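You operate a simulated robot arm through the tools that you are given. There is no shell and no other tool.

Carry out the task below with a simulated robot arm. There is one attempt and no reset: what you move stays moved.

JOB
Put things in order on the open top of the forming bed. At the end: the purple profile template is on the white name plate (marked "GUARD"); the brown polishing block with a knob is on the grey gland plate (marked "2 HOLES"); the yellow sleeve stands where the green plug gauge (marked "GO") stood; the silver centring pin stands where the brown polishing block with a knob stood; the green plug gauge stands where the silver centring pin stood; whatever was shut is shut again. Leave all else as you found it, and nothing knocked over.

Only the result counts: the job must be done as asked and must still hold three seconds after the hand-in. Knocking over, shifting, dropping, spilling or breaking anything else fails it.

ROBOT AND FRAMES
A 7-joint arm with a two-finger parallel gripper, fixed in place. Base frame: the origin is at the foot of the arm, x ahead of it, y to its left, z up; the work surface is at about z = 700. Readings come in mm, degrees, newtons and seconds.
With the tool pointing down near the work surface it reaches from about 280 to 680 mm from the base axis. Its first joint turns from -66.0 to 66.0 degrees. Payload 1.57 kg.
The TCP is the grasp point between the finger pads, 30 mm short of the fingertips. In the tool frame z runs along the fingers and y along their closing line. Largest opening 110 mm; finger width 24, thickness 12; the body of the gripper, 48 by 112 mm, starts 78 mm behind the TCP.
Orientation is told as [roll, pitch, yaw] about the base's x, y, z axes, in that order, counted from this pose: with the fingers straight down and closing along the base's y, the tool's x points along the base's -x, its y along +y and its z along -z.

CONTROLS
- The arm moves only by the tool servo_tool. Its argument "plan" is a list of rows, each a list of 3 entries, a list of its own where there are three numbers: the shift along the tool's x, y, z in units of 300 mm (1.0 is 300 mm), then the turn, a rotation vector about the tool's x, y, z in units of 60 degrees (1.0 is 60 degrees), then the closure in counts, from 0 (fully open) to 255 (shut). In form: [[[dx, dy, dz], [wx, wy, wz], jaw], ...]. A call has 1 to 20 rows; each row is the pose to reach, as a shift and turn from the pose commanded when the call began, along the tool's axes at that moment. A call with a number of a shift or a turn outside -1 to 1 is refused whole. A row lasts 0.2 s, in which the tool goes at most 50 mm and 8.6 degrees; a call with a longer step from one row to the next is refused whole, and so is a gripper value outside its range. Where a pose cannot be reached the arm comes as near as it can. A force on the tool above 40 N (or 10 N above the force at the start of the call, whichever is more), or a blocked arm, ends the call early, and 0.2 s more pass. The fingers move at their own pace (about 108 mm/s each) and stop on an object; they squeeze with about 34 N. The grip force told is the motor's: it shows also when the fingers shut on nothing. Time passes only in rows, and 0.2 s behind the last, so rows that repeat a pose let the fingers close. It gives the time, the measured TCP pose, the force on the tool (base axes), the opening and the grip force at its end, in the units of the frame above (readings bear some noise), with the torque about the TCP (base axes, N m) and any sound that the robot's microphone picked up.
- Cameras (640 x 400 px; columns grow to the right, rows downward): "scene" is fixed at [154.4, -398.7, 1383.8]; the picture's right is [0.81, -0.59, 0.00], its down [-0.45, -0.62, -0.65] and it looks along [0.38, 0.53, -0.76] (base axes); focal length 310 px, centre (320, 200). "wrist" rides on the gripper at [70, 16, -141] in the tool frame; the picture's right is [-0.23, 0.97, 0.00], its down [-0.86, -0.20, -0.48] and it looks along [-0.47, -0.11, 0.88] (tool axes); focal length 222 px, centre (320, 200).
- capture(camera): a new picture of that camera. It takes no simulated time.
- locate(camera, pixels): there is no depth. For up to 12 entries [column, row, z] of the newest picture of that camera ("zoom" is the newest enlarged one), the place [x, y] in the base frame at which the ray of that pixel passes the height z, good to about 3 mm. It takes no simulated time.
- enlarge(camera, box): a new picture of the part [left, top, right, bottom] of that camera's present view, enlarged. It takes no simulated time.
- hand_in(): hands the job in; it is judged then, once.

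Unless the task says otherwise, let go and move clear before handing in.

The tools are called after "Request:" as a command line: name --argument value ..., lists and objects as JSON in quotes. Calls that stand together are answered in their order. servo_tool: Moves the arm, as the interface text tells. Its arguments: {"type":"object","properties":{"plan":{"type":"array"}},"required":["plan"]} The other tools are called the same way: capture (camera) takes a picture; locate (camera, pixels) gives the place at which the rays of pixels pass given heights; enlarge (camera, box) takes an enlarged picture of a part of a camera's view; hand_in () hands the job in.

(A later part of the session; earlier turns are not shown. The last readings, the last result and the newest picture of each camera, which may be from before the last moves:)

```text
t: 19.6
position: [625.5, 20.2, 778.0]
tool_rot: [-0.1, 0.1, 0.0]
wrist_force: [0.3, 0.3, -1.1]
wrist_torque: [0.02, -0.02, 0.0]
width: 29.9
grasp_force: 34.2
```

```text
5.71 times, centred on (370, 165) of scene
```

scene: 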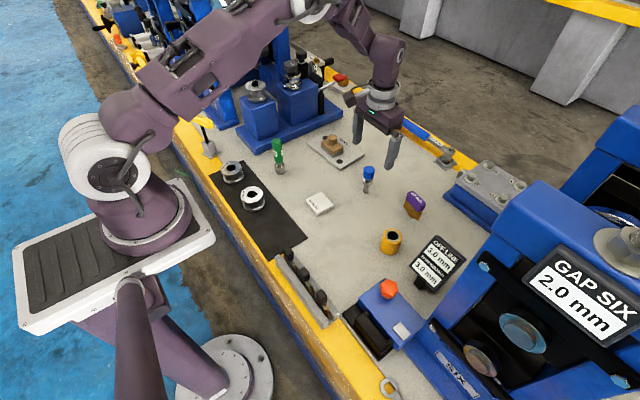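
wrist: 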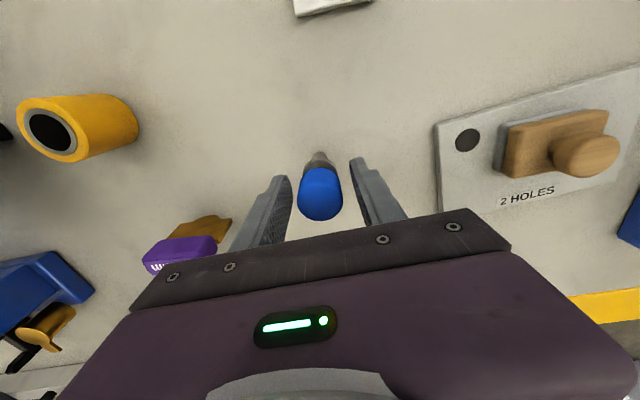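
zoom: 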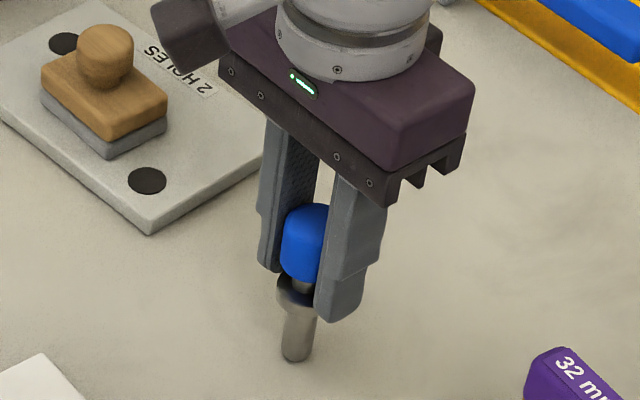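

It's gripped at 29.9 mm with the foot at z 700 for TCP z 778. I'll lift 40 mm and check that it comes free.

Request:
servo_tool --plan '[[[0, 0, -0.03], [0, 0, 0], 255], [[0, 0, -0.08], [0, 0, 0], 255], [[0, 0, -0.13], [0, 0, 0], 255], [[0, 0, -0.13], [0, 0, 0], 255]]'

Request:
enlarge --camera "scene" --box '[330, 130, 410, 200]'

```text
t: 20.6
position: [625.3, 21.6, 818.2]
tool_rot: [0.0, 0.0, 0.0]
wrist_force: [-0.7, 0.5, -1.2]
wrist_torque: [-0.01, -0.02, 0.01]
width: 30.1
grasp_force: 33.6
```

```text
5.71 times, centred on (370, 165) of scene
```

zoom: 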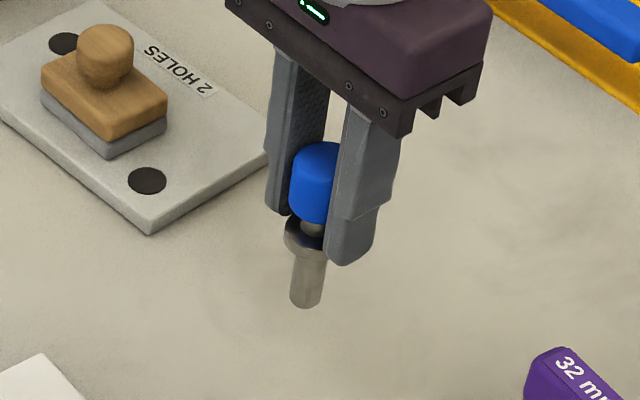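

The pin hangs vertically and nothing was left behind. I'll lift to z≈870 and carry it to the block's old spot (426,-120.5).

Request:
servo_tool --plan '[[[0, 0, -0.15], [0, 0, 0], 255], [[0.11, -0.078, -0.17], [0, 0, 0], 255], [[0.22, -0.156, -0.17], [0, 0, 0], 255], [[0.33, -0.234, -0.17], [0, 0, 0], 255], [[0.44, -0.312, -0.17], [0, 0, 0], 255], [[0.55, -0.39, -0.17], [0, 0, 0], 255], [[0.664, -0.47, -0.17], [0, 0, 0], 255], [[0.664, -0.47, -0.17], [0, 0, 0], 255]]'

Request:
capture --camera "wrist"

Request:
capture --camera "scene"

```text
t: 22.4
position: [427.0, -121.5, 867.5]
tool_rot: [0.0, 0.0, 0.0]
wrist_force: [0.3, -0.3, -1.3]
wrist_torque: [-0.01, 0.0, 0.01]
width: 29.7
grasp_force: 33.8
```

```text
taken
```

wrist: 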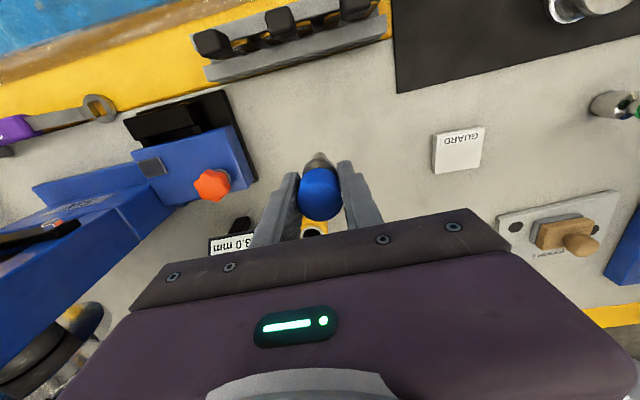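

```text
taken
```

scene: 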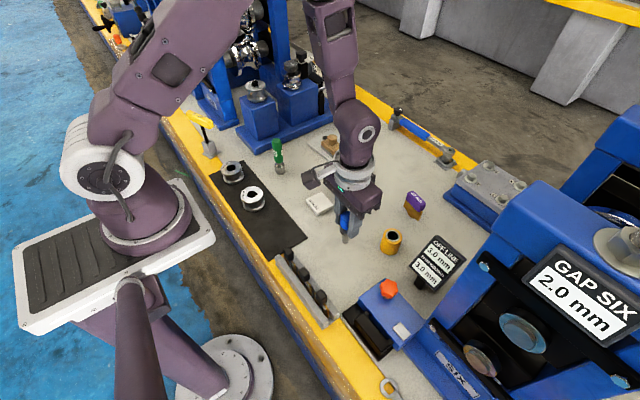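

It's at (427,-121.5,867.5), over the old block spot. I'll lower to about 4 mm above the bed.

Request:
servo_tool --plan '[[[0.002, 0.002, 0.12], [0, 0, 0], 255], [[0.002, 0.002, 0.22], [0, 0, 0], 255], [[0.002, 0.002, 0.285], [0, 0, 0], 255], [[0.002, 0.002, 0.285], [0, 0, 0], 255]]'

Request:
enlarge --camera "scene" --box '[300, 210, 400, 285]'

```text
t: 23.4
position: [425.8, -120.9, 781.9]
tool_rot: [0.0, 0.0, 0.1]
wrist_force: [-0.2, -0.4, -1.7]
wrist_torque: [-0.02, 0.03, 0.03]
width: 30.0
grasp_force: 33.9
```

```text
5.33 times, centred on (350, 248) of scene
```

zoom: 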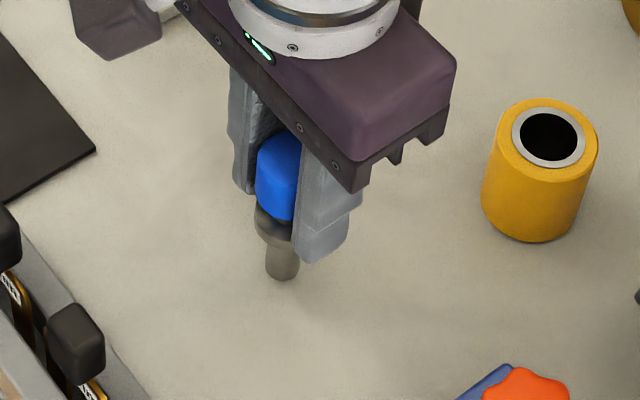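

The pin is vertical and about 4 mm above the bed. I'll step down gently until the force shows contact.

Request:
servo_tool --plan '[[[0, 0, 0.005], [0, 0, 0], 255], [[0, 0, 0.01], [0, 0, 0], 255], [[0, 0, 0.012], [0, 0, 0], 255], [[0, 0, 0.012], [0, 0, 0], 255]]'

```text
t: 24.4
position: [424.0, -119.9, 779.0]
tool_rot: [0.0, 0.0, 0.0]
wrist_force: [0.1, 0.6, -1.8]
wrist_torque: [0.03, 0.02, -0.01]
width: 29.8
grasp_force: 33.8
```

No contact yet at 779.0. I'll go down another 1 mm.

Request:
servo_tool --plan '[[[0, 0, 0.002], [0, 0, 0], 255], [[0, 0, 0.004], [0, 0, 0], 255], [[0, 0, 0.004], [0, 0, 0], 255]]'

```text
t: 25.2
position: [425.2, -120.0, 777.9]
tool_rot: [0.0, 0.0, 0.0]
wrist_force: [-1.3, 1.7, 13.5]
wrist_torque: [0.13, 0.1, -0.04]
width: 29.8
grasp_force: 33.8
```

Contact at +13.5 N. I'll ease off 0.3 mm, then open.

Request:
servo_tool --plan '[[[0, 0, -0.001], [0, 0, 0], 255], [[0, 0, -0.001], [0, 0, 0], 255]]'

Request:
enlarge --camera "scene" --box '[300, 210, 400, 285]'

```text
t: 25.8
position: [425.7, -120.6, 777.8]
tool_rot: [0.1, -0.1, -0.1]
wrist_force: [-1.3, -1.0, 11.1]
wrist_torque: [-0.13, 0.09, 0.0]
width: 29.7
grasp_force: 33.5
```

```text
5.33 times, centred on (350, 248) of scene
```

zoom: 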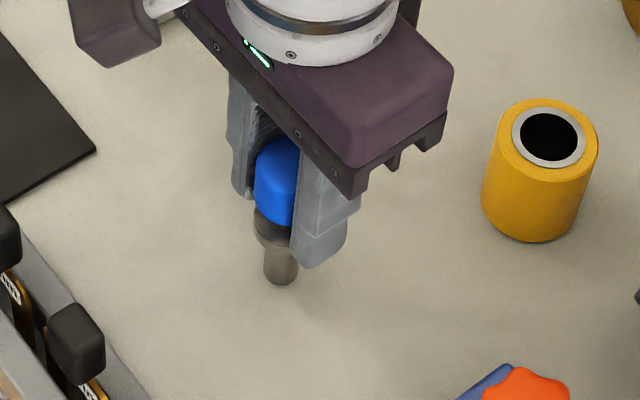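

The pin looks upright and firmly on the bed. I'll open moderately, wait, then look.

Request:
servo_tool --plan '[[[0, 0, -0.001], [0, 0, 0], 160], [[0, 0, -0.001], [0, 0, 0], 100], [[0, 0, -0.001], [0, 0, 0], 60], [[0, 0, -0.001], [0, 0, 0], 60]]'

Request:
enlarge --camera "scene" --box '[300, 210, 400, 285]'

Request:
capture --camera "wrist"

```text
t: 26.8
position: [424.6, -119.7, 779.1]
tool_rot: [0.0, 0.0, 0.1]
wrist_force: [0.3, 0.0, -0.3]
wrist_torque: [0.01, -0.02, -0.01]
width: 84.4
grasp_force: 0.0
```

```text
5.33 times, centred on (350, 248) of scene
```

zoom: 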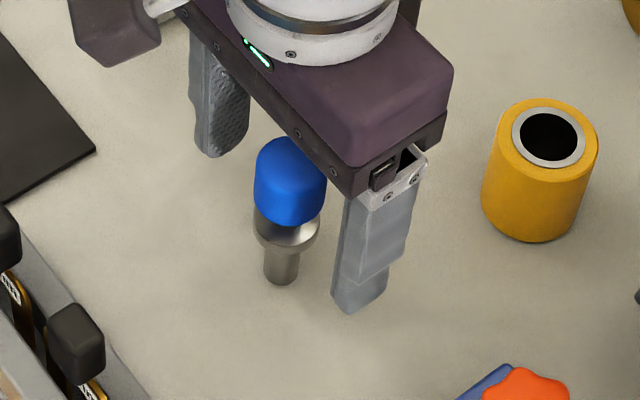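

```text
taken
```

wrist: 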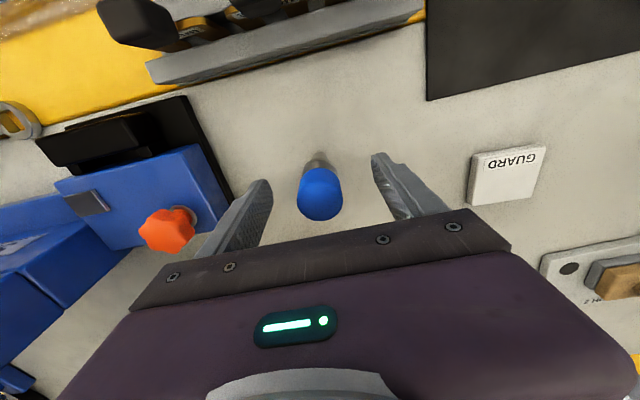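

The pin stands on its own. I'll lift straight clear, then travel toward the green gauge at z≈900.

Request:
servo_tool --plan '[[[0, 0, -0.08], [0, 0, 0], 30], [[0, 0, -0.24], [0, 0, 0], 0], [[0, 0, -0.4], [0, 0, 0], 0], [[-0.01, 0.16, -0.4], [0, 0, 0], 0], [[-0.02, 0.32, -0.4], [0, 0, 0], 0], [[-0.03, 0.48, -0.4], [0, 0, 0], 0], [[-0.04, 0.64, -0.4], [0, 0, 0], 0], [[-0.05, 0.8, -0.4], [0, 0, 0], 0], [[-0.05, 0.8, -0.4], [0, 0, 0], 0]]'

Request:
servo_tool --plan '[[[-0.03, 0.14, 0], [0, 0, 0], 0], [[-0.06, 0.28, 0], [0, 0, 0], 0], [[-0.085, 0.405, 0], [0, 0, 0], 0], [[-0.085, 0.405, 0], [0, 0, 0], 0]]'

Request:
capture --camera "wrist"

Request:
enlarge --camera "wrist" --box '[250, 110, 390, 215]'

Request:
capture --camera "scene"

```text
t: 28.8
position: [440.5, 121.4, 897.9]
tool_rot: [0.0, 0.0, 0.0]
wrist_force: [-0.4, -0.1, 0.8]
wrist_torque: [0.01, -0.01, -0.02]
width: 110.0
grasp_force: 0.1
```

```text
t: 29.8
position: [465.8, 241.0, 896.6]
tool_rot: [0.0, 0.0, 0.0]
wrist_force: [-0.1, -0.1, 0.1]
wrist_torque: [0.05, 0.03, -0.03]
width: 109.9
grasp_force: 0.0
```

```text
taken
```

wrist: 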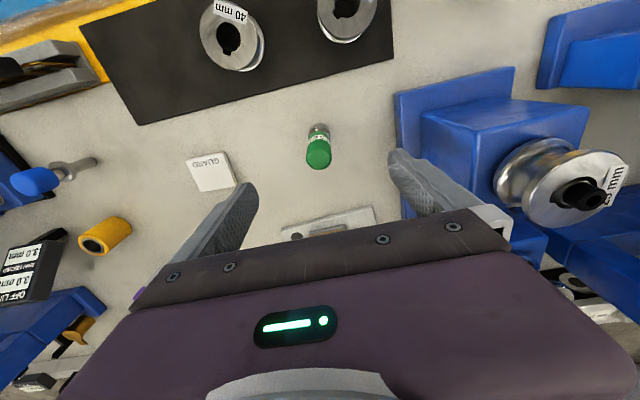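

```text
3.81 times, centred on (320, 162) of wrist
```

zoom: 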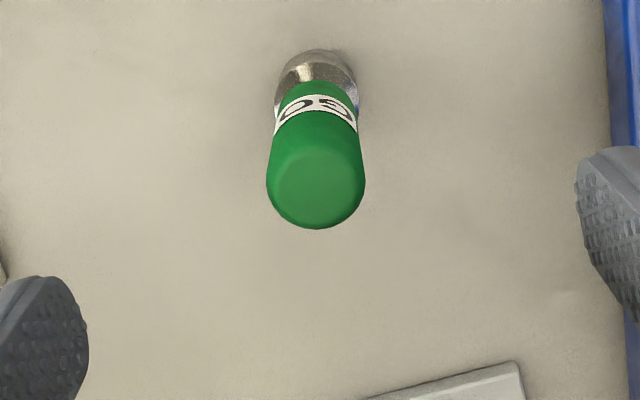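

```text
taken
```

scene: 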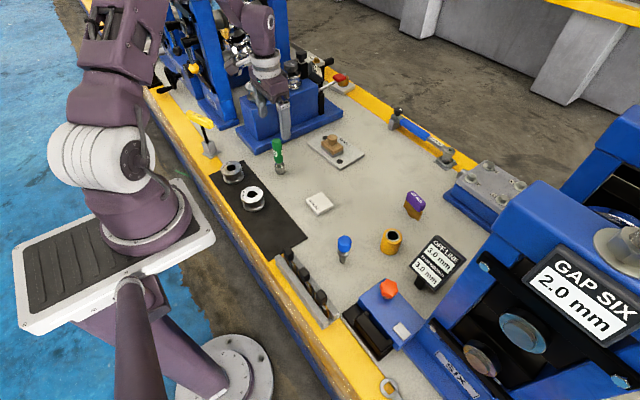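

The gauge top is at (318,158) in the wrist view. The right finger tip at (395,165) is close to the blue stand, so I'll locate the gauge axis and the stand edges before descending.

Request:
locate --camera "zoom" --pixels '[[316, 190, 815], [316, 190, 818], [316, 190, 821], [267, 185, 810], [365, 185, 810], [318, 75, 730], [278, 85, 722], [358, 85, 722]]'

Request:
locate --camera "wrist" --pixels '[[393, 95, 715], [405, 215, 715], [420, 115, 800], [420, 115, 820], [430, 185, 800], [590, 105, 800], [495, 190, 850], [497, 170, 830]]'

Request:
enlarge --camera "scene" --box '[210, 60, 340, 180]'

```text
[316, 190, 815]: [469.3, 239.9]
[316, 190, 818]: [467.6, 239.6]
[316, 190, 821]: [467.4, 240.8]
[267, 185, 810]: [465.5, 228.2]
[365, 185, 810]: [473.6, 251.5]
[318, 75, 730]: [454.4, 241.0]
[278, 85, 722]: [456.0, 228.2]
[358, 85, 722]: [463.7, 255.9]
```

```text
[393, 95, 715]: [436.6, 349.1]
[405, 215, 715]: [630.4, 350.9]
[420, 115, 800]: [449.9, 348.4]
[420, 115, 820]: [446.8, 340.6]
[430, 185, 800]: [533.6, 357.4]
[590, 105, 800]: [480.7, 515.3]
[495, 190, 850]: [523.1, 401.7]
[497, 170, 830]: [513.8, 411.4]
```

```text
3.33 times, centred on (275, 120) of scene
```

zoom: 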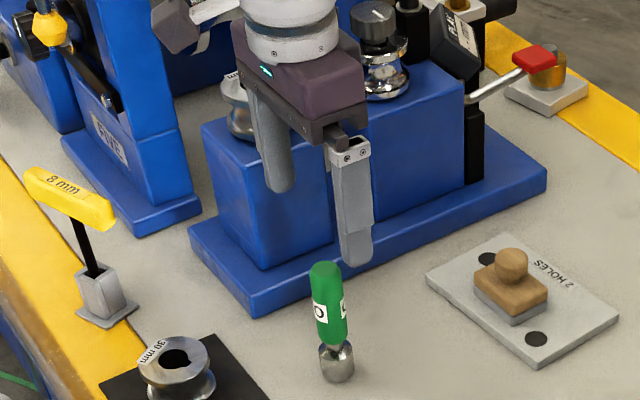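

The gauge axis is about (467,241), and the stand's edge at y≈349 is clear of the fingers. I'll descend to z≈782 with the jaws narrowing to about 50 mm.

Request:
servo_tool --plan '[[[-0.003, 0.0, 0.13], [0, 0, 0], 60], [[-0.003, 0.0, 0.26], [0, 0, 0], 100], [[-0.003, 0.0, 0.382], [0, 0, 0], 140], [[-0.003, 0.0, 0.382], [0, 0, 0], 140]]'

Request:
capture --camera "wrist"

Request:
enlarge --camera "scene" --box '[235, 110, 325, 180]'

```text
t: 30.8
position: [465.7, 241.1, 783.1]
tool_rot: [0.0, 0.0, -0.1]
wrist_force: [0.1, -0.1, 0.2]
wrist_torque: [0.0, -0.01, 0.0]
width: 49.7
grasp_force: 0.2
```

```text
taken
```

wrist: 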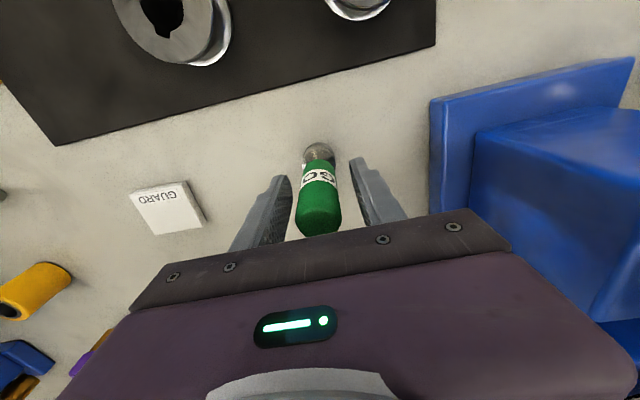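

```text
5.71 times, centred on (280, 145) of scene
```

zoom: 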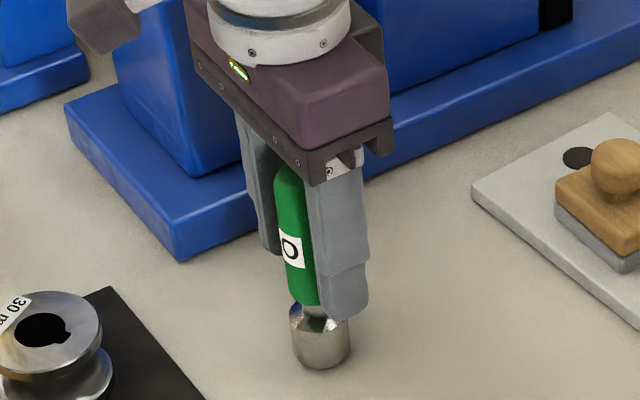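

The handle at (319,205) is centred between the pads. I'll close and lift 40 mm.

Request:
servo_tool --plan '[[[0, 0, 0], [0, 0, 0], 175], [[0, 0, 0], [0, 0, 0], 255], [[0, 0, 0], [0, 0, 0], 255], [[0, 0, 0], [0, 0, 0], 255]]'

Request:
enlarge --camera "scene" --box '[235, 110, 325, 180]'

```text
t: 31.8
position: [467.2, 240.6, 783.2]
tool_rot: [0.1, 0.0, 0.0]
wrist_force: [-0.5, -1.0, 0.4]
wrist_torque: [-0.11, -0.03, 0.0]
width: 25.6
grasp_force: 33.7
```

```text
5.71 times, centred on (280, 145) of scene
```

zoom: 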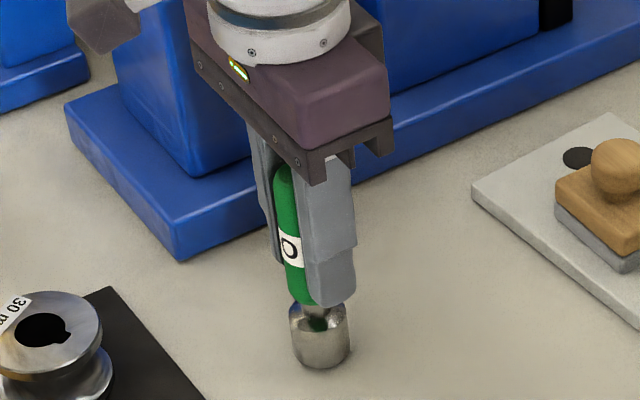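

The gauge is gripped at 25.6 mm with TCP z≈783 and its foot on the bed. I'll lift it 108 mm, then carry it to the pin's old spot (624.7,20).

Request:
servo_tool --plan '[[[0, 0, -0.05], [0, 0, 0], 255], [[0, 0, -0.18], [0, 0, 0], 255], [[0, 0, -0.32], [0, 0, 0], 255], [[0, 0, -0.36], [0, 0, 0], 255], [[0, 0, -0.36], [0, 0, 0], 255]]'

Request:
enlarge --camera "scene" --box '[235, 60, 325, 180]'

```text
t: 33.0
position: [466.3, 241.6, 892.6]
tool_rot: [-0.1, 0.0, 0.1]
wrist_force: [-0.5, -0.5, -2.1]
wrist_torque: [0.01, 0.03, 0.04]
width: 25.4
grasp_force: 34.3
```

```text
3.33 times, centred on (280, 120) of scene
```

zoom: 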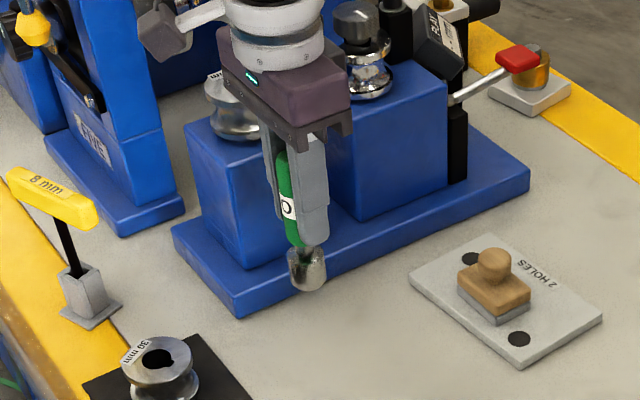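

The gauge hangs straight. I'm carrying it to the pin's old spot now.

Request:
servo_tool --plan '[[[-0.075, -0.105, 0], [0, 0, 0], 255], [[-0.15, -0.21, 0], [0, 0, 0], 255], [[-0.225, -0.315, 0], [0, 0, 0], 255], [[-0.3, -0.42, 0], [0, 0, 0], 255], [[-0.375, -0.526, 0], [0, 0, 0], 255], [[-0.45, -0.631, 0], [0, 0, 0], 255], [[-0.526, -0.737, 0], [0, 0, 0], 255], [[-0.526, -0.737, 0], [0, 0, 0], 255]]'

Request:
capture --camera "wrist"

```text
t: 34.8
position: [624.4, 19.6, 891.6]
tool_rot: [0.0, 0.0, 0.1]
wrist_force: [0.4, -0.4, -1.2]
wrist_torque: [-0.03, 0.0, -0.02]
width: 25.9
grasp_force: 33.7
```

```text
taken
```

wrist: 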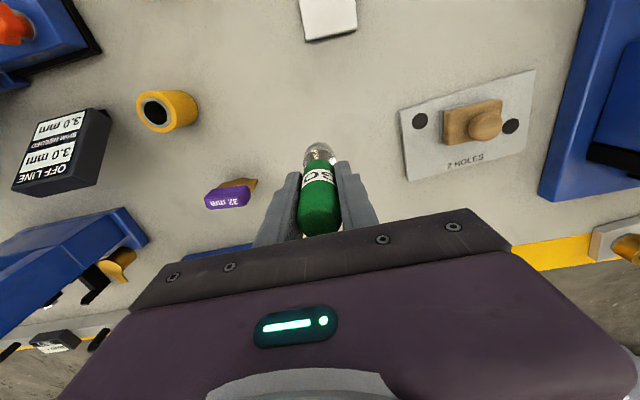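

Positioned at (624.4,19.6,891.6). I'll lower to about 4 mm above the bed (TCP ≈787).

Request:
servo_tool --plan '[[[0, 0.001, 0.13], [0, 0, 0], 255], [[0, 0.001, 0.26], [0, 0, 0], 255], [[0, 0.001, 0.345], [0, 0, 0], 255], [[0, 0.001, 0.345], [0, 0, 0], 255]]'

Request:
enlarge --camera "scene" --box '[330, 130, 410, 200]'

```text
t: 35.8
position: [624.6, 21.2, 788.8]
tool_rot: [0.1, 0.0, 0.0]
wrist_force: [0.0, -0.3, -1.2]
wrist_torque: [0.02, 0.01, -0.03]
width: 26.1
grasp_force: 34.2
```

```text
5.71 times, centred on (370, 165) of scene
```

zoom: 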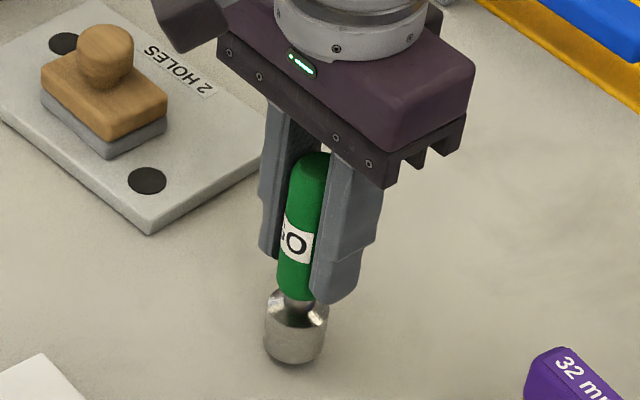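

The gauge is vertical and about 4–5 mm up. I'll lower 3.5 mm, then check the force.

Request:
servo_tool --plan '[[[0, 0, 0.005], [0, 0, 0], 255], [[0, 0, 0.01], [0, 0, 0], 255], [[0, 0, 0.013], [0, 0, 0], 255], [[0, 0, 0.013], [0, 0, 0], 255]]'

```text
t: 36.8
position: [624.4, 20.7, 784.9]
tool_rot: [0.0, 0.0, 0.0]
wrist_force: [-0.4, 0.3, -2.5]
wrist_torque: [-0.04, 0.0, 0.01]
width: 25.7
grasp_force: 33.9
```

No contact yet at 784.9. I'll take two more small steps.

Request:
servo_tool --plan '[[[0, 0, 0.002], [0, 0, 0], 255], [[0, 0, 0.004], [0, 0, 0], 255], [[0, 0, 0.004], [0, 0, 0], 255]]'

```text
t: 37.6
position: [625.0, 20.9, 783.2]
tool_rot: [0.0, 0.0, 0.0]
wrist_force: [-1.9, -0.1, 3.5]
wrist_torque: [0.04, 0.18, 0.04]
width: 25.9
grasp_force: 33.8
```

Contact at +3.5 N. I'll open and look.

Request:
servo_tool --plan '[[[0, 0, 0.001], [0, 0, 0], 255], [[0, 0, 0.001], [0, 0, 0], 170], [[0, 0, 0.001], [0, 0, 0], 120], [[0, 0, 0.001], [0, 0, 0], 60], [[0, 0, 0.001], [0, 0, 0], 60]]'

Request:
enlarge --camera "scene" --box '[330, 130, 410, 200]'

Request:
capture --camera "wrist"

```text
t: 38.8
position: [624.3, 20.6, 783.1]
tool_rot: [0.0, 0.0, 0.0]
wrist_force: [0.6, -0.2, -0.5]
wrist_torque: [0.0, 0.03, -0.02]
width: 84.2
grasp_force: 0.0
```

```text
5.71 times, centred on (370, 165) of scene
```

zoom: 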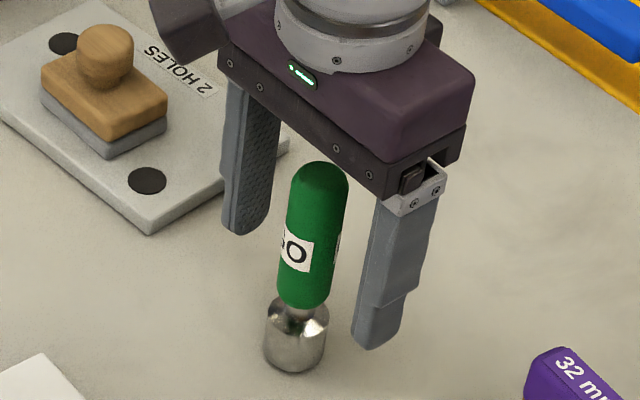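

```text
taken
```

wrist: 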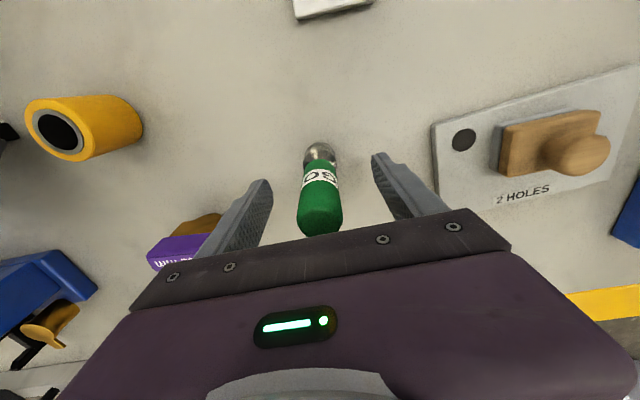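

The gauge stands free. I'll lift clear and go above the yellow sleeve at about (545,-161.5).

Request:
servo_tool --plan '[[[0, 0, -0.1], [0, 0, 0], 30], [[0, 0, -0.25], [0, 0, 0], 0], [[0, 0, -0.4], [0, 0, 0], 0], [[0.053, -0.121, -0.4], [0, 0, 0], 0], [[0.106, -0.242, -0.38], [0, 0, 0], 0], [[0.159, -0.363, -0.36], [0, 0, 0], 0], [[0.212, -0.484, -0.34], [0, 0, 0], 0], [[0.265, -0.607, -0.33], [0, 0, 0], 0], [[0.265, -0.607, -0.33], [0, 0, 0], 0]]'

Request:
capture --camera "wrist"

Request:
enlarge --camera "wrist" --box '[250, 90, 390, 215]'

Request:
capture --camera "scene"

```text
t: 40.8
position: [545.4, -162.4, 881.8]
tool_rot: [0.0, 0.0, 0.0]
wrist_force: [-0.5, 0.1, 0.0]
wrist_torque: [-0.01, 0.02, -0.02]
width: 110.0
grasp_force: 0.1
```

```text
taken
```

wrist: 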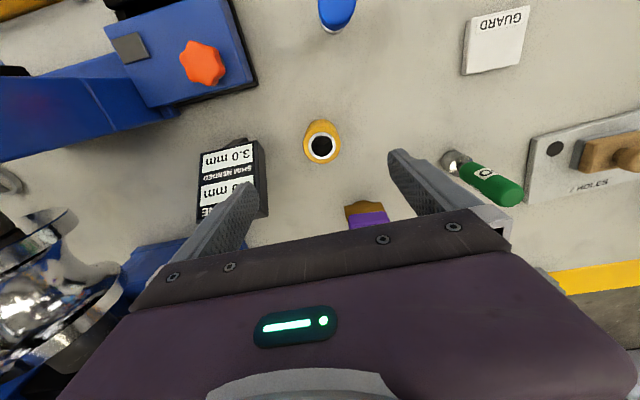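

```text
3.20 times, centred on (320, 152) of wrist
```

zoom: 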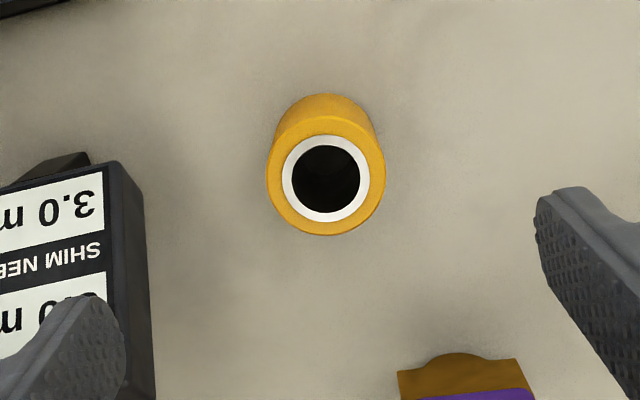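

```text
taken
```

scene: 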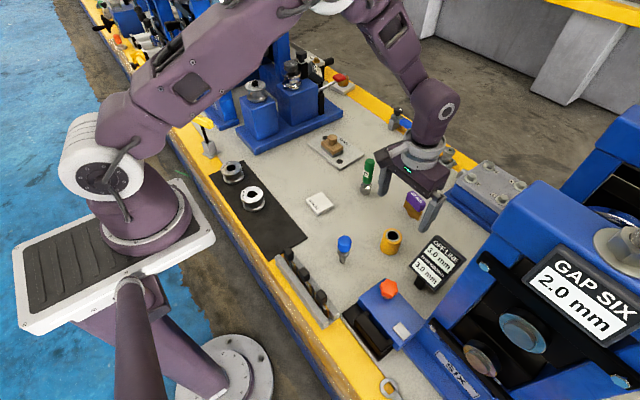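

The sleeve's ring is at (322,147), and the sign's near edge sits beside the left finger. I'll locate the sleeve centre and the sign's edge at several heights.

Request:
locate --camera "zoom" --pixels '[[326, 180, 755], [326, 180, 755], [267, 178, 753], [386, 178, 753], [326, 235, 753], [325, 95, 702], [125, 165, 740], [125, 165, 780], [140, 195, 760], [150, 395, 740], [150, 395, 700], [90, 155, 720]]'

Request:
enlarge --camera "scene" --box '[370, 215, 480, 300]'

```text
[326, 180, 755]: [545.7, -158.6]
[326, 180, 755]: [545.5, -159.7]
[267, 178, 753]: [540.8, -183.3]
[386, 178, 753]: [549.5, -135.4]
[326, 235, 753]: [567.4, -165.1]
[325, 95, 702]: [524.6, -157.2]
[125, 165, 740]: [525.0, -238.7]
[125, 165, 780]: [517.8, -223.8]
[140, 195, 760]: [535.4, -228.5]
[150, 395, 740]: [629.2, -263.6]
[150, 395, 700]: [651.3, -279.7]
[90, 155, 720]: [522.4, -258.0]
```

```text
4.71 times, centred on (425, 258) of scene
```

zoom: 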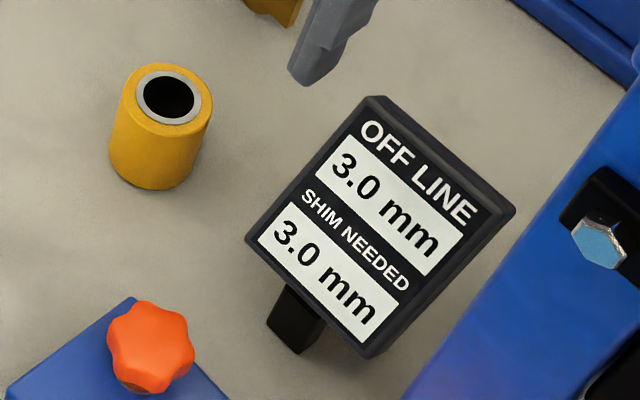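

The sleeve is centred at (545.5,-159.5). I'll triangulate the sign's near edge from the scene view, corners (245,240) and (375,97) in this zoom, to get its height and clearance.

Request:
locate --camera "zoom" --pixels '[[245, 240, 740], [245, 240, 760], [245, 240, 780], [375, 97, 740], [375, 97, 760], [375, 97, 780], [375, 97, 800], [370, 358, 740], [370, 358, 760], [515, 210, 780], [515, 210, 800], [295, 350, 700]]'

Request:
locate --camera "wrist" --pixels '[[259, 141, 740], [259, 141, 760], [259, 141, 780], [268, 213, 760], [268, 213, 780], [268, 213, 800]]'

```text
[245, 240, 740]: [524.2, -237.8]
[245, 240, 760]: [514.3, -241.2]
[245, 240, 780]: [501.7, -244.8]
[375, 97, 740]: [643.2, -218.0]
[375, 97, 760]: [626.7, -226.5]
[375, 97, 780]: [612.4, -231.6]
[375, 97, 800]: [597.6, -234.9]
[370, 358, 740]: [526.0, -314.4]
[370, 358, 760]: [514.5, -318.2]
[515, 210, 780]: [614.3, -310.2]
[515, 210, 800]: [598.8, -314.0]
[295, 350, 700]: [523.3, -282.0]
```

```text
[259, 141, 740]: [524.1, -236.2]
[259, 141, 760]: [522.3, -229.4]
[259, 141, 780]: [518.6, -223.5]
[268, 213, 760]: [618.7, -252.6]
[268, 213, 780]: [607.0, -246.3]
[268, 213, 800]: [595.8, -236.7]
```

The sign's near edge is at y≈-236 up to z≈800, so a 75 mm opening keeps the fingers about 27 mm away. I'll descend over the sleeve to z≈738.

Request:
servo_tool --plan '[[[-0.001, 0.007, 0.05], [0, 0, 0], 80], [[-0.001, 0.007, 0.15], [0, 0, 0], 80], [[-0.001, 0.007, 0.28], [0, 0, 0], 80], [[-0.001, 0.007, 0.4], [0, 0, 0], 80], [[-0.001, 0.007, 0.478], [0, 0, 0], 80], [[-0.001, 0.007, 0.478], [0, 0, 0], 80]]'

Request:
capture --camera "wrist"

Request:
enlarge --camera "scene" --box '[350, 190, 450, 270]'

```text
t: 42.2
position: [547.5, -159.4, 737.5]
tool_rot: [-0.1, 0.0, 0.0]
wrist_force: [0.7, 0.2, 0.2]
wrist_torque: [0.03, 0.01, 0.02]
width: 75.5
grasp_force: 0.1
```

```text
taken
```

wrist: 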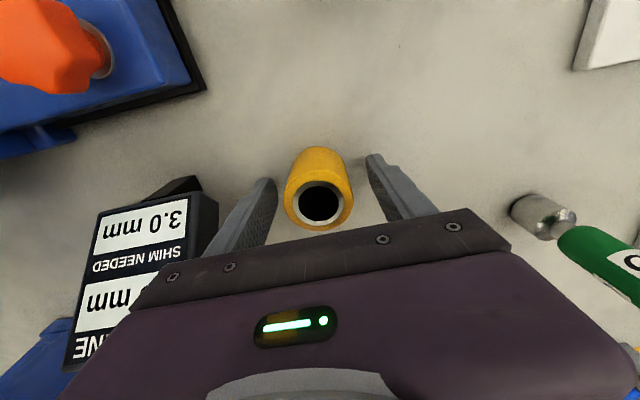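

```text
5.00 times, centred on (400, 230) of scene
```

zoom: 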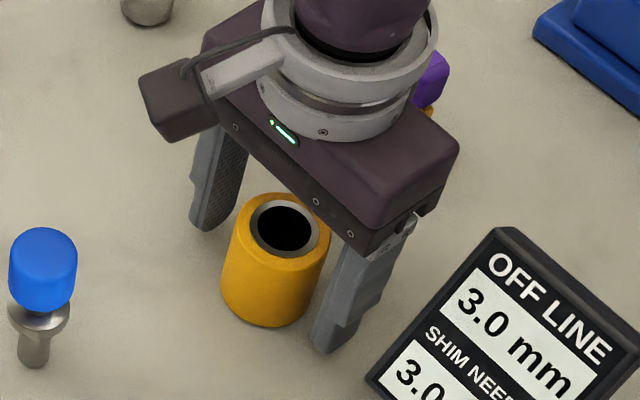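

The sleeve at (319,190) is between the pads and clear of the sign. I'll close on it.

Request:
servo_tool --plan '[[[0, 0, 0], [0, 0, 0], 120], [[0, 0, 0], [0, 0, 0], 255], [[0, 0, 0], [0, 0, 0], 255], [[0, 0, 0], [0, 0, 0], 255]]'

Request:
servo_tool --plan '[[[0, 0, -0.04], [0, 0, 0], 255], [[0, 0, -0.15], [0, 0, 0], 255], [[0, 0, -0.3], [0, 0, 0], 255], [[0, 0, -0.43], [0, 0, 0], 255], [[0, 0, -0.43], [0, 0, 0], 255]]'

Request:
capture --camera "wrist"

Request:
capture --camera "scene"

```text
t: 43.2
position: [545.6, -160.0, 738.0]
tool_rot: [-0.1, 0.0, 0.0]
wrist_force: [0.4, 0.8, -0.1]
wrist_torque: [0.03, -0.03, 0.0]
width: 45.1
grasp_force: 34.3
```

```text
t: 44.4
position: [545.6, -160.4, 868.4]
tool_rot: [0.0, 0.0, -0.1]
wrist_force: [-0.3, -0.5, -1.9]
wrist_torque: [-0.04, 0.01, -0.03]
width: 44.7
grasp_force: 34.1
```

```text
taken
```

wrist: 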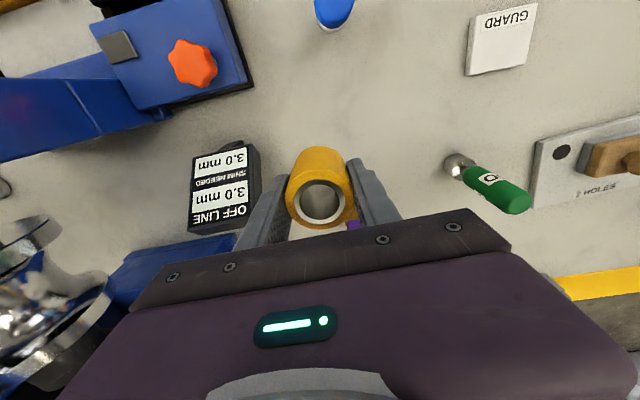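

```text
taken
```

scene: 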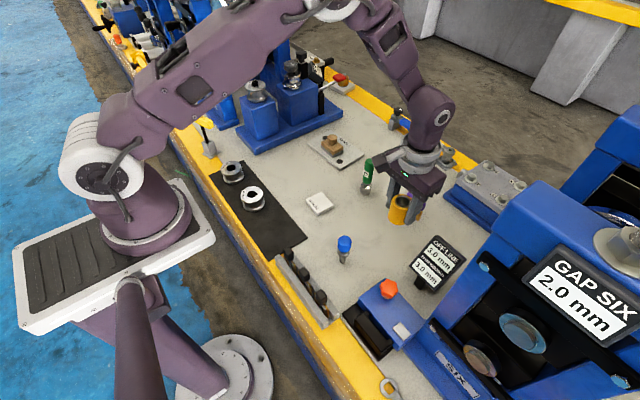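

The sleeve is held at 44.7 mm and lifted cleanly. I'll carry it to the green gauge's old spot (466.8,241) in two legs at z≈868.

Request:
servo_tool --plan '[[[0.027, 0.139, 0], [0, 0, 0], 255], [[0.054, 0.278, 0], [0, 0, 0], 255], [[0.081, 0.417, 0], [0, 0, 0], 255], [[0.108, 0.556, 0], [0, 0, 0], 255], [[0.135, 0.695, 0], [0, 0, 0], 255], [[0.163, 0.833, 0], [0, 0, 0], 255], [[0.163, 0.833, 0], [0, 0, 0], 255]]'

Request:
servo_tool --plan '[[[0.025, 0.13, 0], [0, 0, 0], 255], [[0.05, 0.26, 0], [0, 0, 0], 255], [[0.075, 0.39, 0], [0, 0, 0], 255], [[0.099, 0.503, 0], [0, 0, 0], 255], [[0.099, 0.503, 0], [0, 0, 0], 255]]'

Request:
capture --camera "wrist"

```text
t: 46.0
position: [496.1, 92.0, 868.9]
tool_rot: [0.0, 0.0, 0.0]
wrist_force: [0.1, -0.2, -2.1]
wrist_torque: [0.01, 0.01, 0.03]
width: 45.0
grasp_force: 34.1
```

```text
t: 47.2
position: [465.5, 241.1, 866.1]
tool_rot: [0.0, -0.1, 0.0]
wrist_force: [-0.1, 0.5, -1.0]
wrist_torque: [-0.02, 0.01, -0.02]
width: 45.0
grasp_force: 33.9
```

```text
taken
```

wrist: 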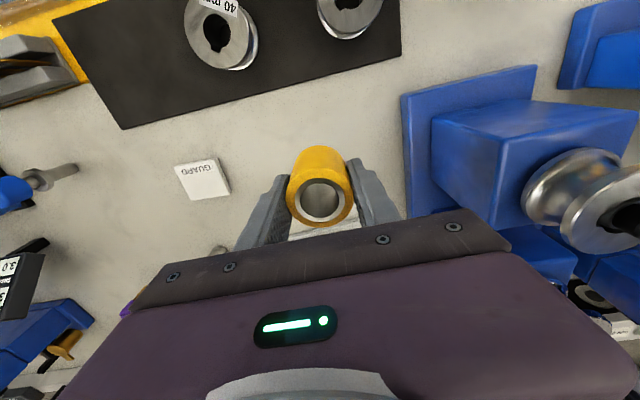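

At (465.5,241.1) with the area below clear. I'll lower to about 4 mm above the bed (TCP≈742).

Request:
servo_tool --plan '[[[-0.002, 0, 0.12], [0, 0, 0], 255], [[-0.002, 0, 0.25], [0, 0, 0], 255], [[-0.002, 0, 0.36], [0, 0, 0], 255], [[-0.002, 0, 0.417], [0, 0, 0], 255], [[-0.002, 0, 0.417], [0, 0, 0], 255]]'

Request:
enlarge --camera "scene" --box '[235, 110, 325, 190]'

```text
t: 48.4
position: [466.7, 240.6, 741.6]
tool_rot: [0.0, -0.2, 0.0]
wrist_force: [-6.0, -3.2, 23.3]
wrist_torque: [-0.14, 0.14, -0.16]
width: 45.1
grasp_force: 34.7
```

```text
5.00 times, centred on (280, 150) of scene
```

zoom: 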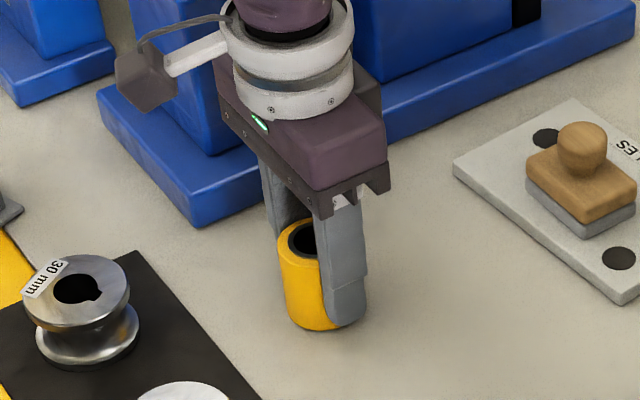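

The force is already +23 N at z 741.6, about 3.5 mm earlier than expected, so the sleeve may have slid in the grip or tilted. I'll look closely before doing anything.

Request:
capture --camera "wrist"

Request:
enlarge --camera "wrist" --box '[240, 120, 400, 240]'

Request:
enlarge --camera "scene" --box '[265, 140, 315, 185]'

```text
taken
```

wrist: 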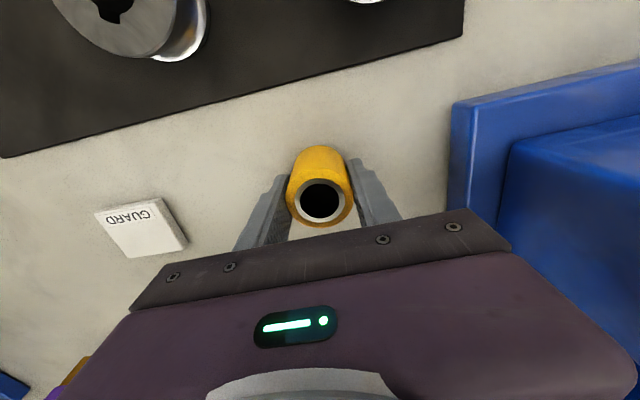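

```text
3.33 times, centred on (320, 180) of wrist
```

zoom: 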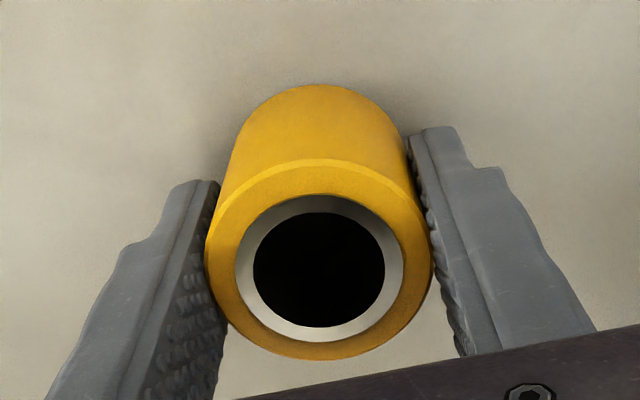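

```text
8.89 times, centred on (290, 162) of scene
```

zoom: 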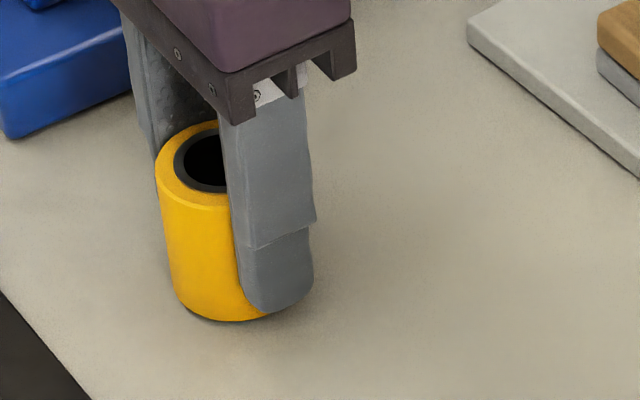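

The wrist zoom fits an upright sleeve resting on the bed that slid about 4 mm down in the grip (ring at (320,198), back edge at row 146). I'll ease up slightly to drop the pressing force, then release.

Request:
servo_tool --plan '[[[0, 0, -0.0015], [0, 0, 0], 255], [[0, 0, -0.0015], [0, 0, 0], 255]]'

```text
t: 49.0
position: [467.9, 240.7, 742.0]
tool_rot: [0.0, 0.0, 0.0]
wrist_force: [-0.7, -1.2, 10.0]
wrist_torque: [0.01, -0.12, -0.05]
width: 45.0
grasp_force: 34.2
```

The force is down to 10 N with the sleeve still on the bed. I'll open.

Request:
servo_tool --plan '[[[0, 0, -0.002], [0, 0, 0], 120], [[0, 0, -0.002], [0, 0, 0], 80], [[0, 0, -0.002], [0, 0, 0], 40], [[0, 0, -0.002], [0, 0, 0], 40]]'

Request:
capture --camera "wrist"

Request:
enlarge --camera "scene" --box '[265, 140, 315, 185]'

```text
t: 50.0
position: [467.2, 241.8, 742.0]
tool_rot: [0.0, -0.1, 0.0]
wrist_force: [-0.3, 0.0, 0.0]
wrist_torque: [-0.01, 0.01, 0.0]
width: 92.4
grasp_force: 0.0
```

```text
taken
```

wrist: 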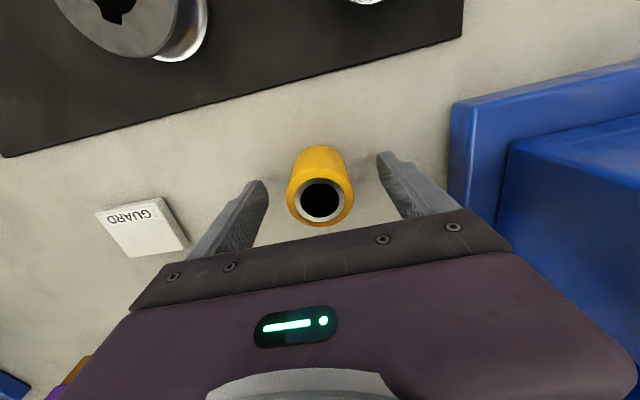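

```text
8.89 times, centred on (290, 162) of scene
```

zoom: 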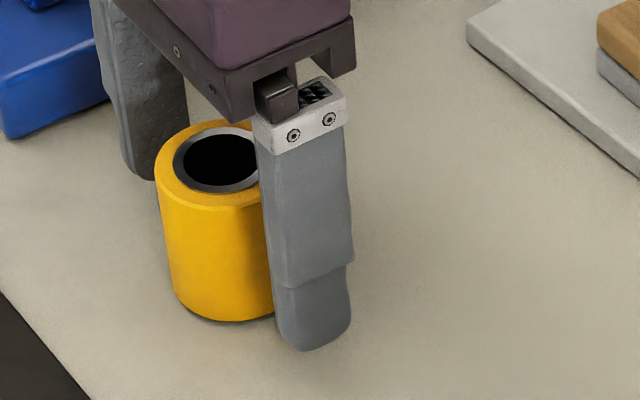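

The sleeve stands free where the gauge stood. I'll lift clear and travel to the template's viewing spot, keeping x well inside the gauge at (625,20).

Request:
servo_tool --plan '[[[0, 0, -0.1], [0, 0, 0], 0], [[0, 0, -0.25], [0, 0, 0], 0], [[0, 0, -0.4], [0, 0, 0], 0], [[0, -0.05, -0.47], [0, 0, 0], 0], [[-0.02, -0.21, -0.47], [0, 0, 0], 0], [[-0.04, -0.37, -0.47], [0, 0, 0], 0], [[-0.06, -0.53, -0.47], [0, 0, 0], 0], [[-0.08, -0.69, -0.47], [0, 0, 0], 0], [[-0.1, -0.8, -0.47], [0, 0, 0], 0], [[-0.1, -0.8, -0.47], [0, 0, 0], 0]]'

Request:
servo_tool --plan '[[[-0.04, -0.14, 0], [0, 0, 0], 0], [[-0.1, -0.28, 0], [0, 0, 0], 0], [[-0.2, -0.38, 0], [0, 0, 0], 0], [[-0.33, -0.4, 0], [0, 0, 0], 0], [[-0.4, -0.4, 0], [0, 0, 0], 0], [[-0.4, -0.4, 0], [0, 0, 0], 0]]'

Request:
capture --camera "wrist"

Request:
enlarge --camera "wrist" --box '[270, 120, 390, 220]'

Request:
capture --camera "scene"

```text
t: 52.2
position: [497.5, 1.1, 884.1]
tool_rot: [0.0, 0.0, -0.1]
wrist_force: [0.3, -0.6, 0.4]
wrist_torque: [-0.01, 0.01, -0.02]
width: 110.1
grasp_force: 0.1
```

```text
t: 53.6
position: [618.9, -118.8, 884.3]
tool_rot: [0.1, 0.0, 0.0]
wrist_force: [-0.7, -1.1, 0.1]
wrist_torque: [0.0, 0.04, -0.05]
width: 109.7
grasp_force: 0.0
```

```text
taken
```

wrist: 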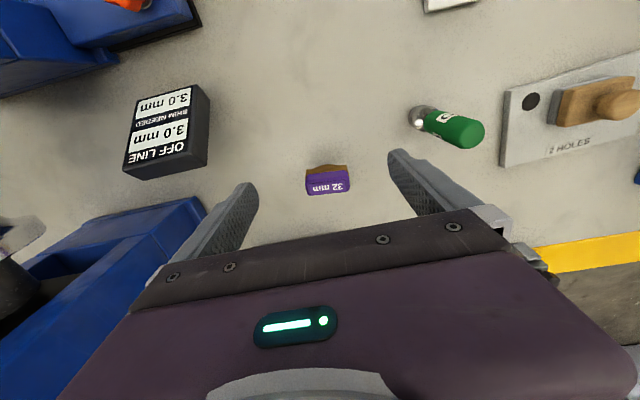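

```text
4.00 times, centred on (330, 170) of wrist
```

zoom: 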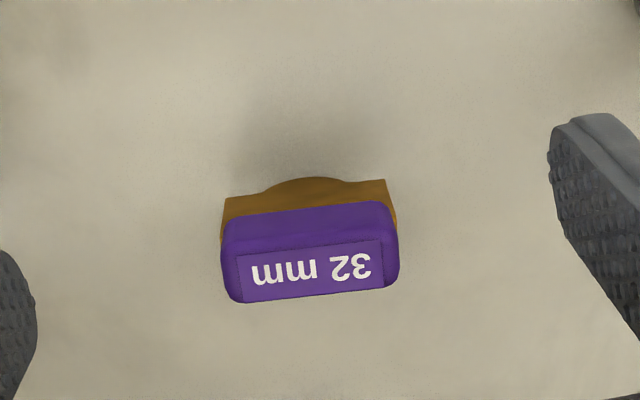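

```text
taken
```

scene: 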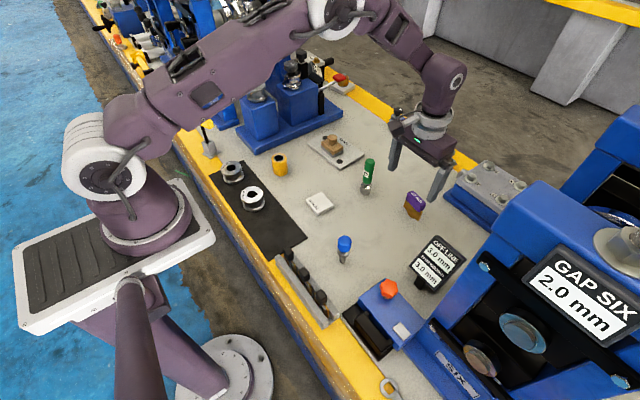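

The template is seen from above: purple top-face corners about (228,255), (393,240), (397,285), (240,302), and plate ends (225,198), (387,180). I'll locate these to get its centre and yaw.

Request:
locate --camera "zoom" --pixels '[[230, 257, 777], [393, 241, 777], [397, 285, 775], [238, 302, 775], [316, 272, 777], [225, 198, 710], [387, 180, 710], [312, 178, 700], [225, 198, 712], [387, 180, 712], [262, 192, 710], [352, 183, 710]]'

Request:
enlarge --camera "scene" --box '[395, 182, 435, 222]'

```text
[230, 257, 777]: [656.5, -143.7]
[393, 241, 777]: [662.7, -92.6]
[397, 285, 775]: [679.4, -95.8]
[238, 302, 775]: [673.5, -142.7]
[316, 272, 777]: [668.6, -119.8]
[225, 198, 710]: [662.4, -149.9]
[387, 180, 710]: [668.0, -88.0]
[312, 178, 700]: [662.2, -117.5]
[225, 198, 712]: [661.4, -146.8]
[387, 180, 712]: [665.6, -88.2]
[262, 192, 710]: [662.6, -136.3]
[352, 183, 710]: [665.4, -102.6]
```

```text
10.00 times, centred on (415, 202) of scene
```

zoom: 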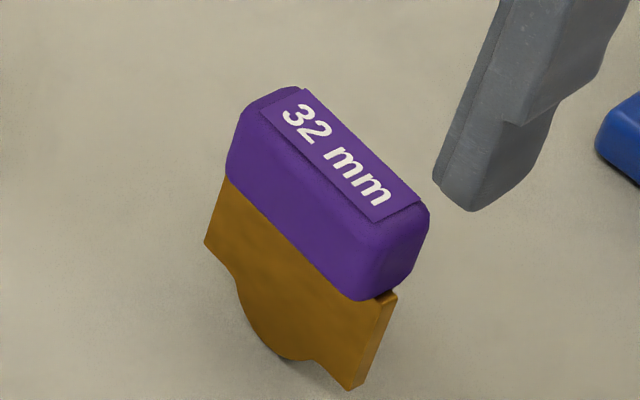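

The template is centred at about (668,-119), about 52 mm long and 17 mm thick, with a yaw of about -6°. To grip its flat faces I'll turn the tool to yaw +84° (closing along x), in two calls at this safe height.

Request:
servo_tool --plan '[[[0, 0, 0], [0, 0, -0.14], 0], [[0, 0, 0], [0, 0, -0.28], 0], [[0, 0, 0], [0, 0, -0.42], 0], [[0, 0, 0], [0, 0, -0.56], 0], [[0, 0, 0], [0, 0, -0.7], 0], [[0, 0, 0], [0, 0, -0.7], 0]]'

```text
t: 55.0
position: [616.2, -118.4, 885.0]
tool_rot: [-0.1, 0.0, 42.1]
wrist_force: [-0.3, -0.1, -0.2]
wrist_torque: [0.01, 0.01, -0.05]
width: 110.1
grasp_force: 0.1
```

Yaw reads 42.1°, as expected. I'll make the second half of the turn.

Request:
servo_tool --plan '[[[0, 0, 0], [0, 0, -0.14], 0], [[0, 0, 0], [0, 0, -0.28], 0], [[0, 0, 0], [0, 0, -0.42], 0], [[0, 0, 0], [0, 0, -0.56], 0], [[0, 0, 0], [0, 0, -0.7], 0], [[0, 0, 0], [0, 0, -0.7], 0]]'

Request:
capture --camera "wrist"

Request:
capture --camera "scene"

```text
t: 56.4
position: [618.2, -119.3, 883.6]
tool_rot: [0.1, 0.0, 84.1]
wrist_force: [0.3, -0.7, -0.7]
wrist_torque: [0.0, 0.01, -0.03]
width: 110.0
grasp_force: 0.1
```

```text
taken
```

wrist: 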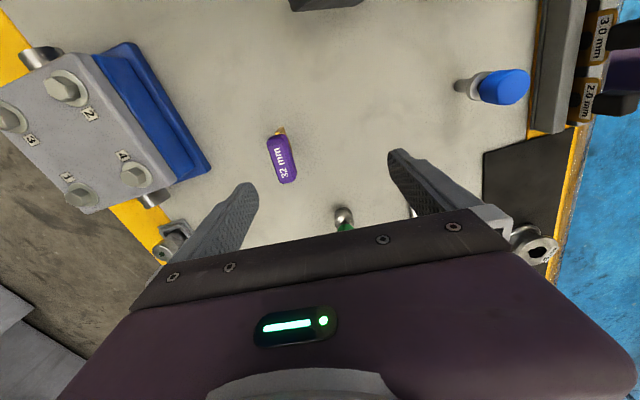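

```text
taken
```

scene: 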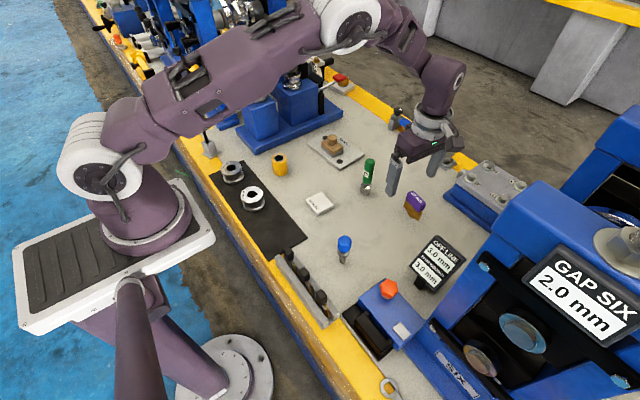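

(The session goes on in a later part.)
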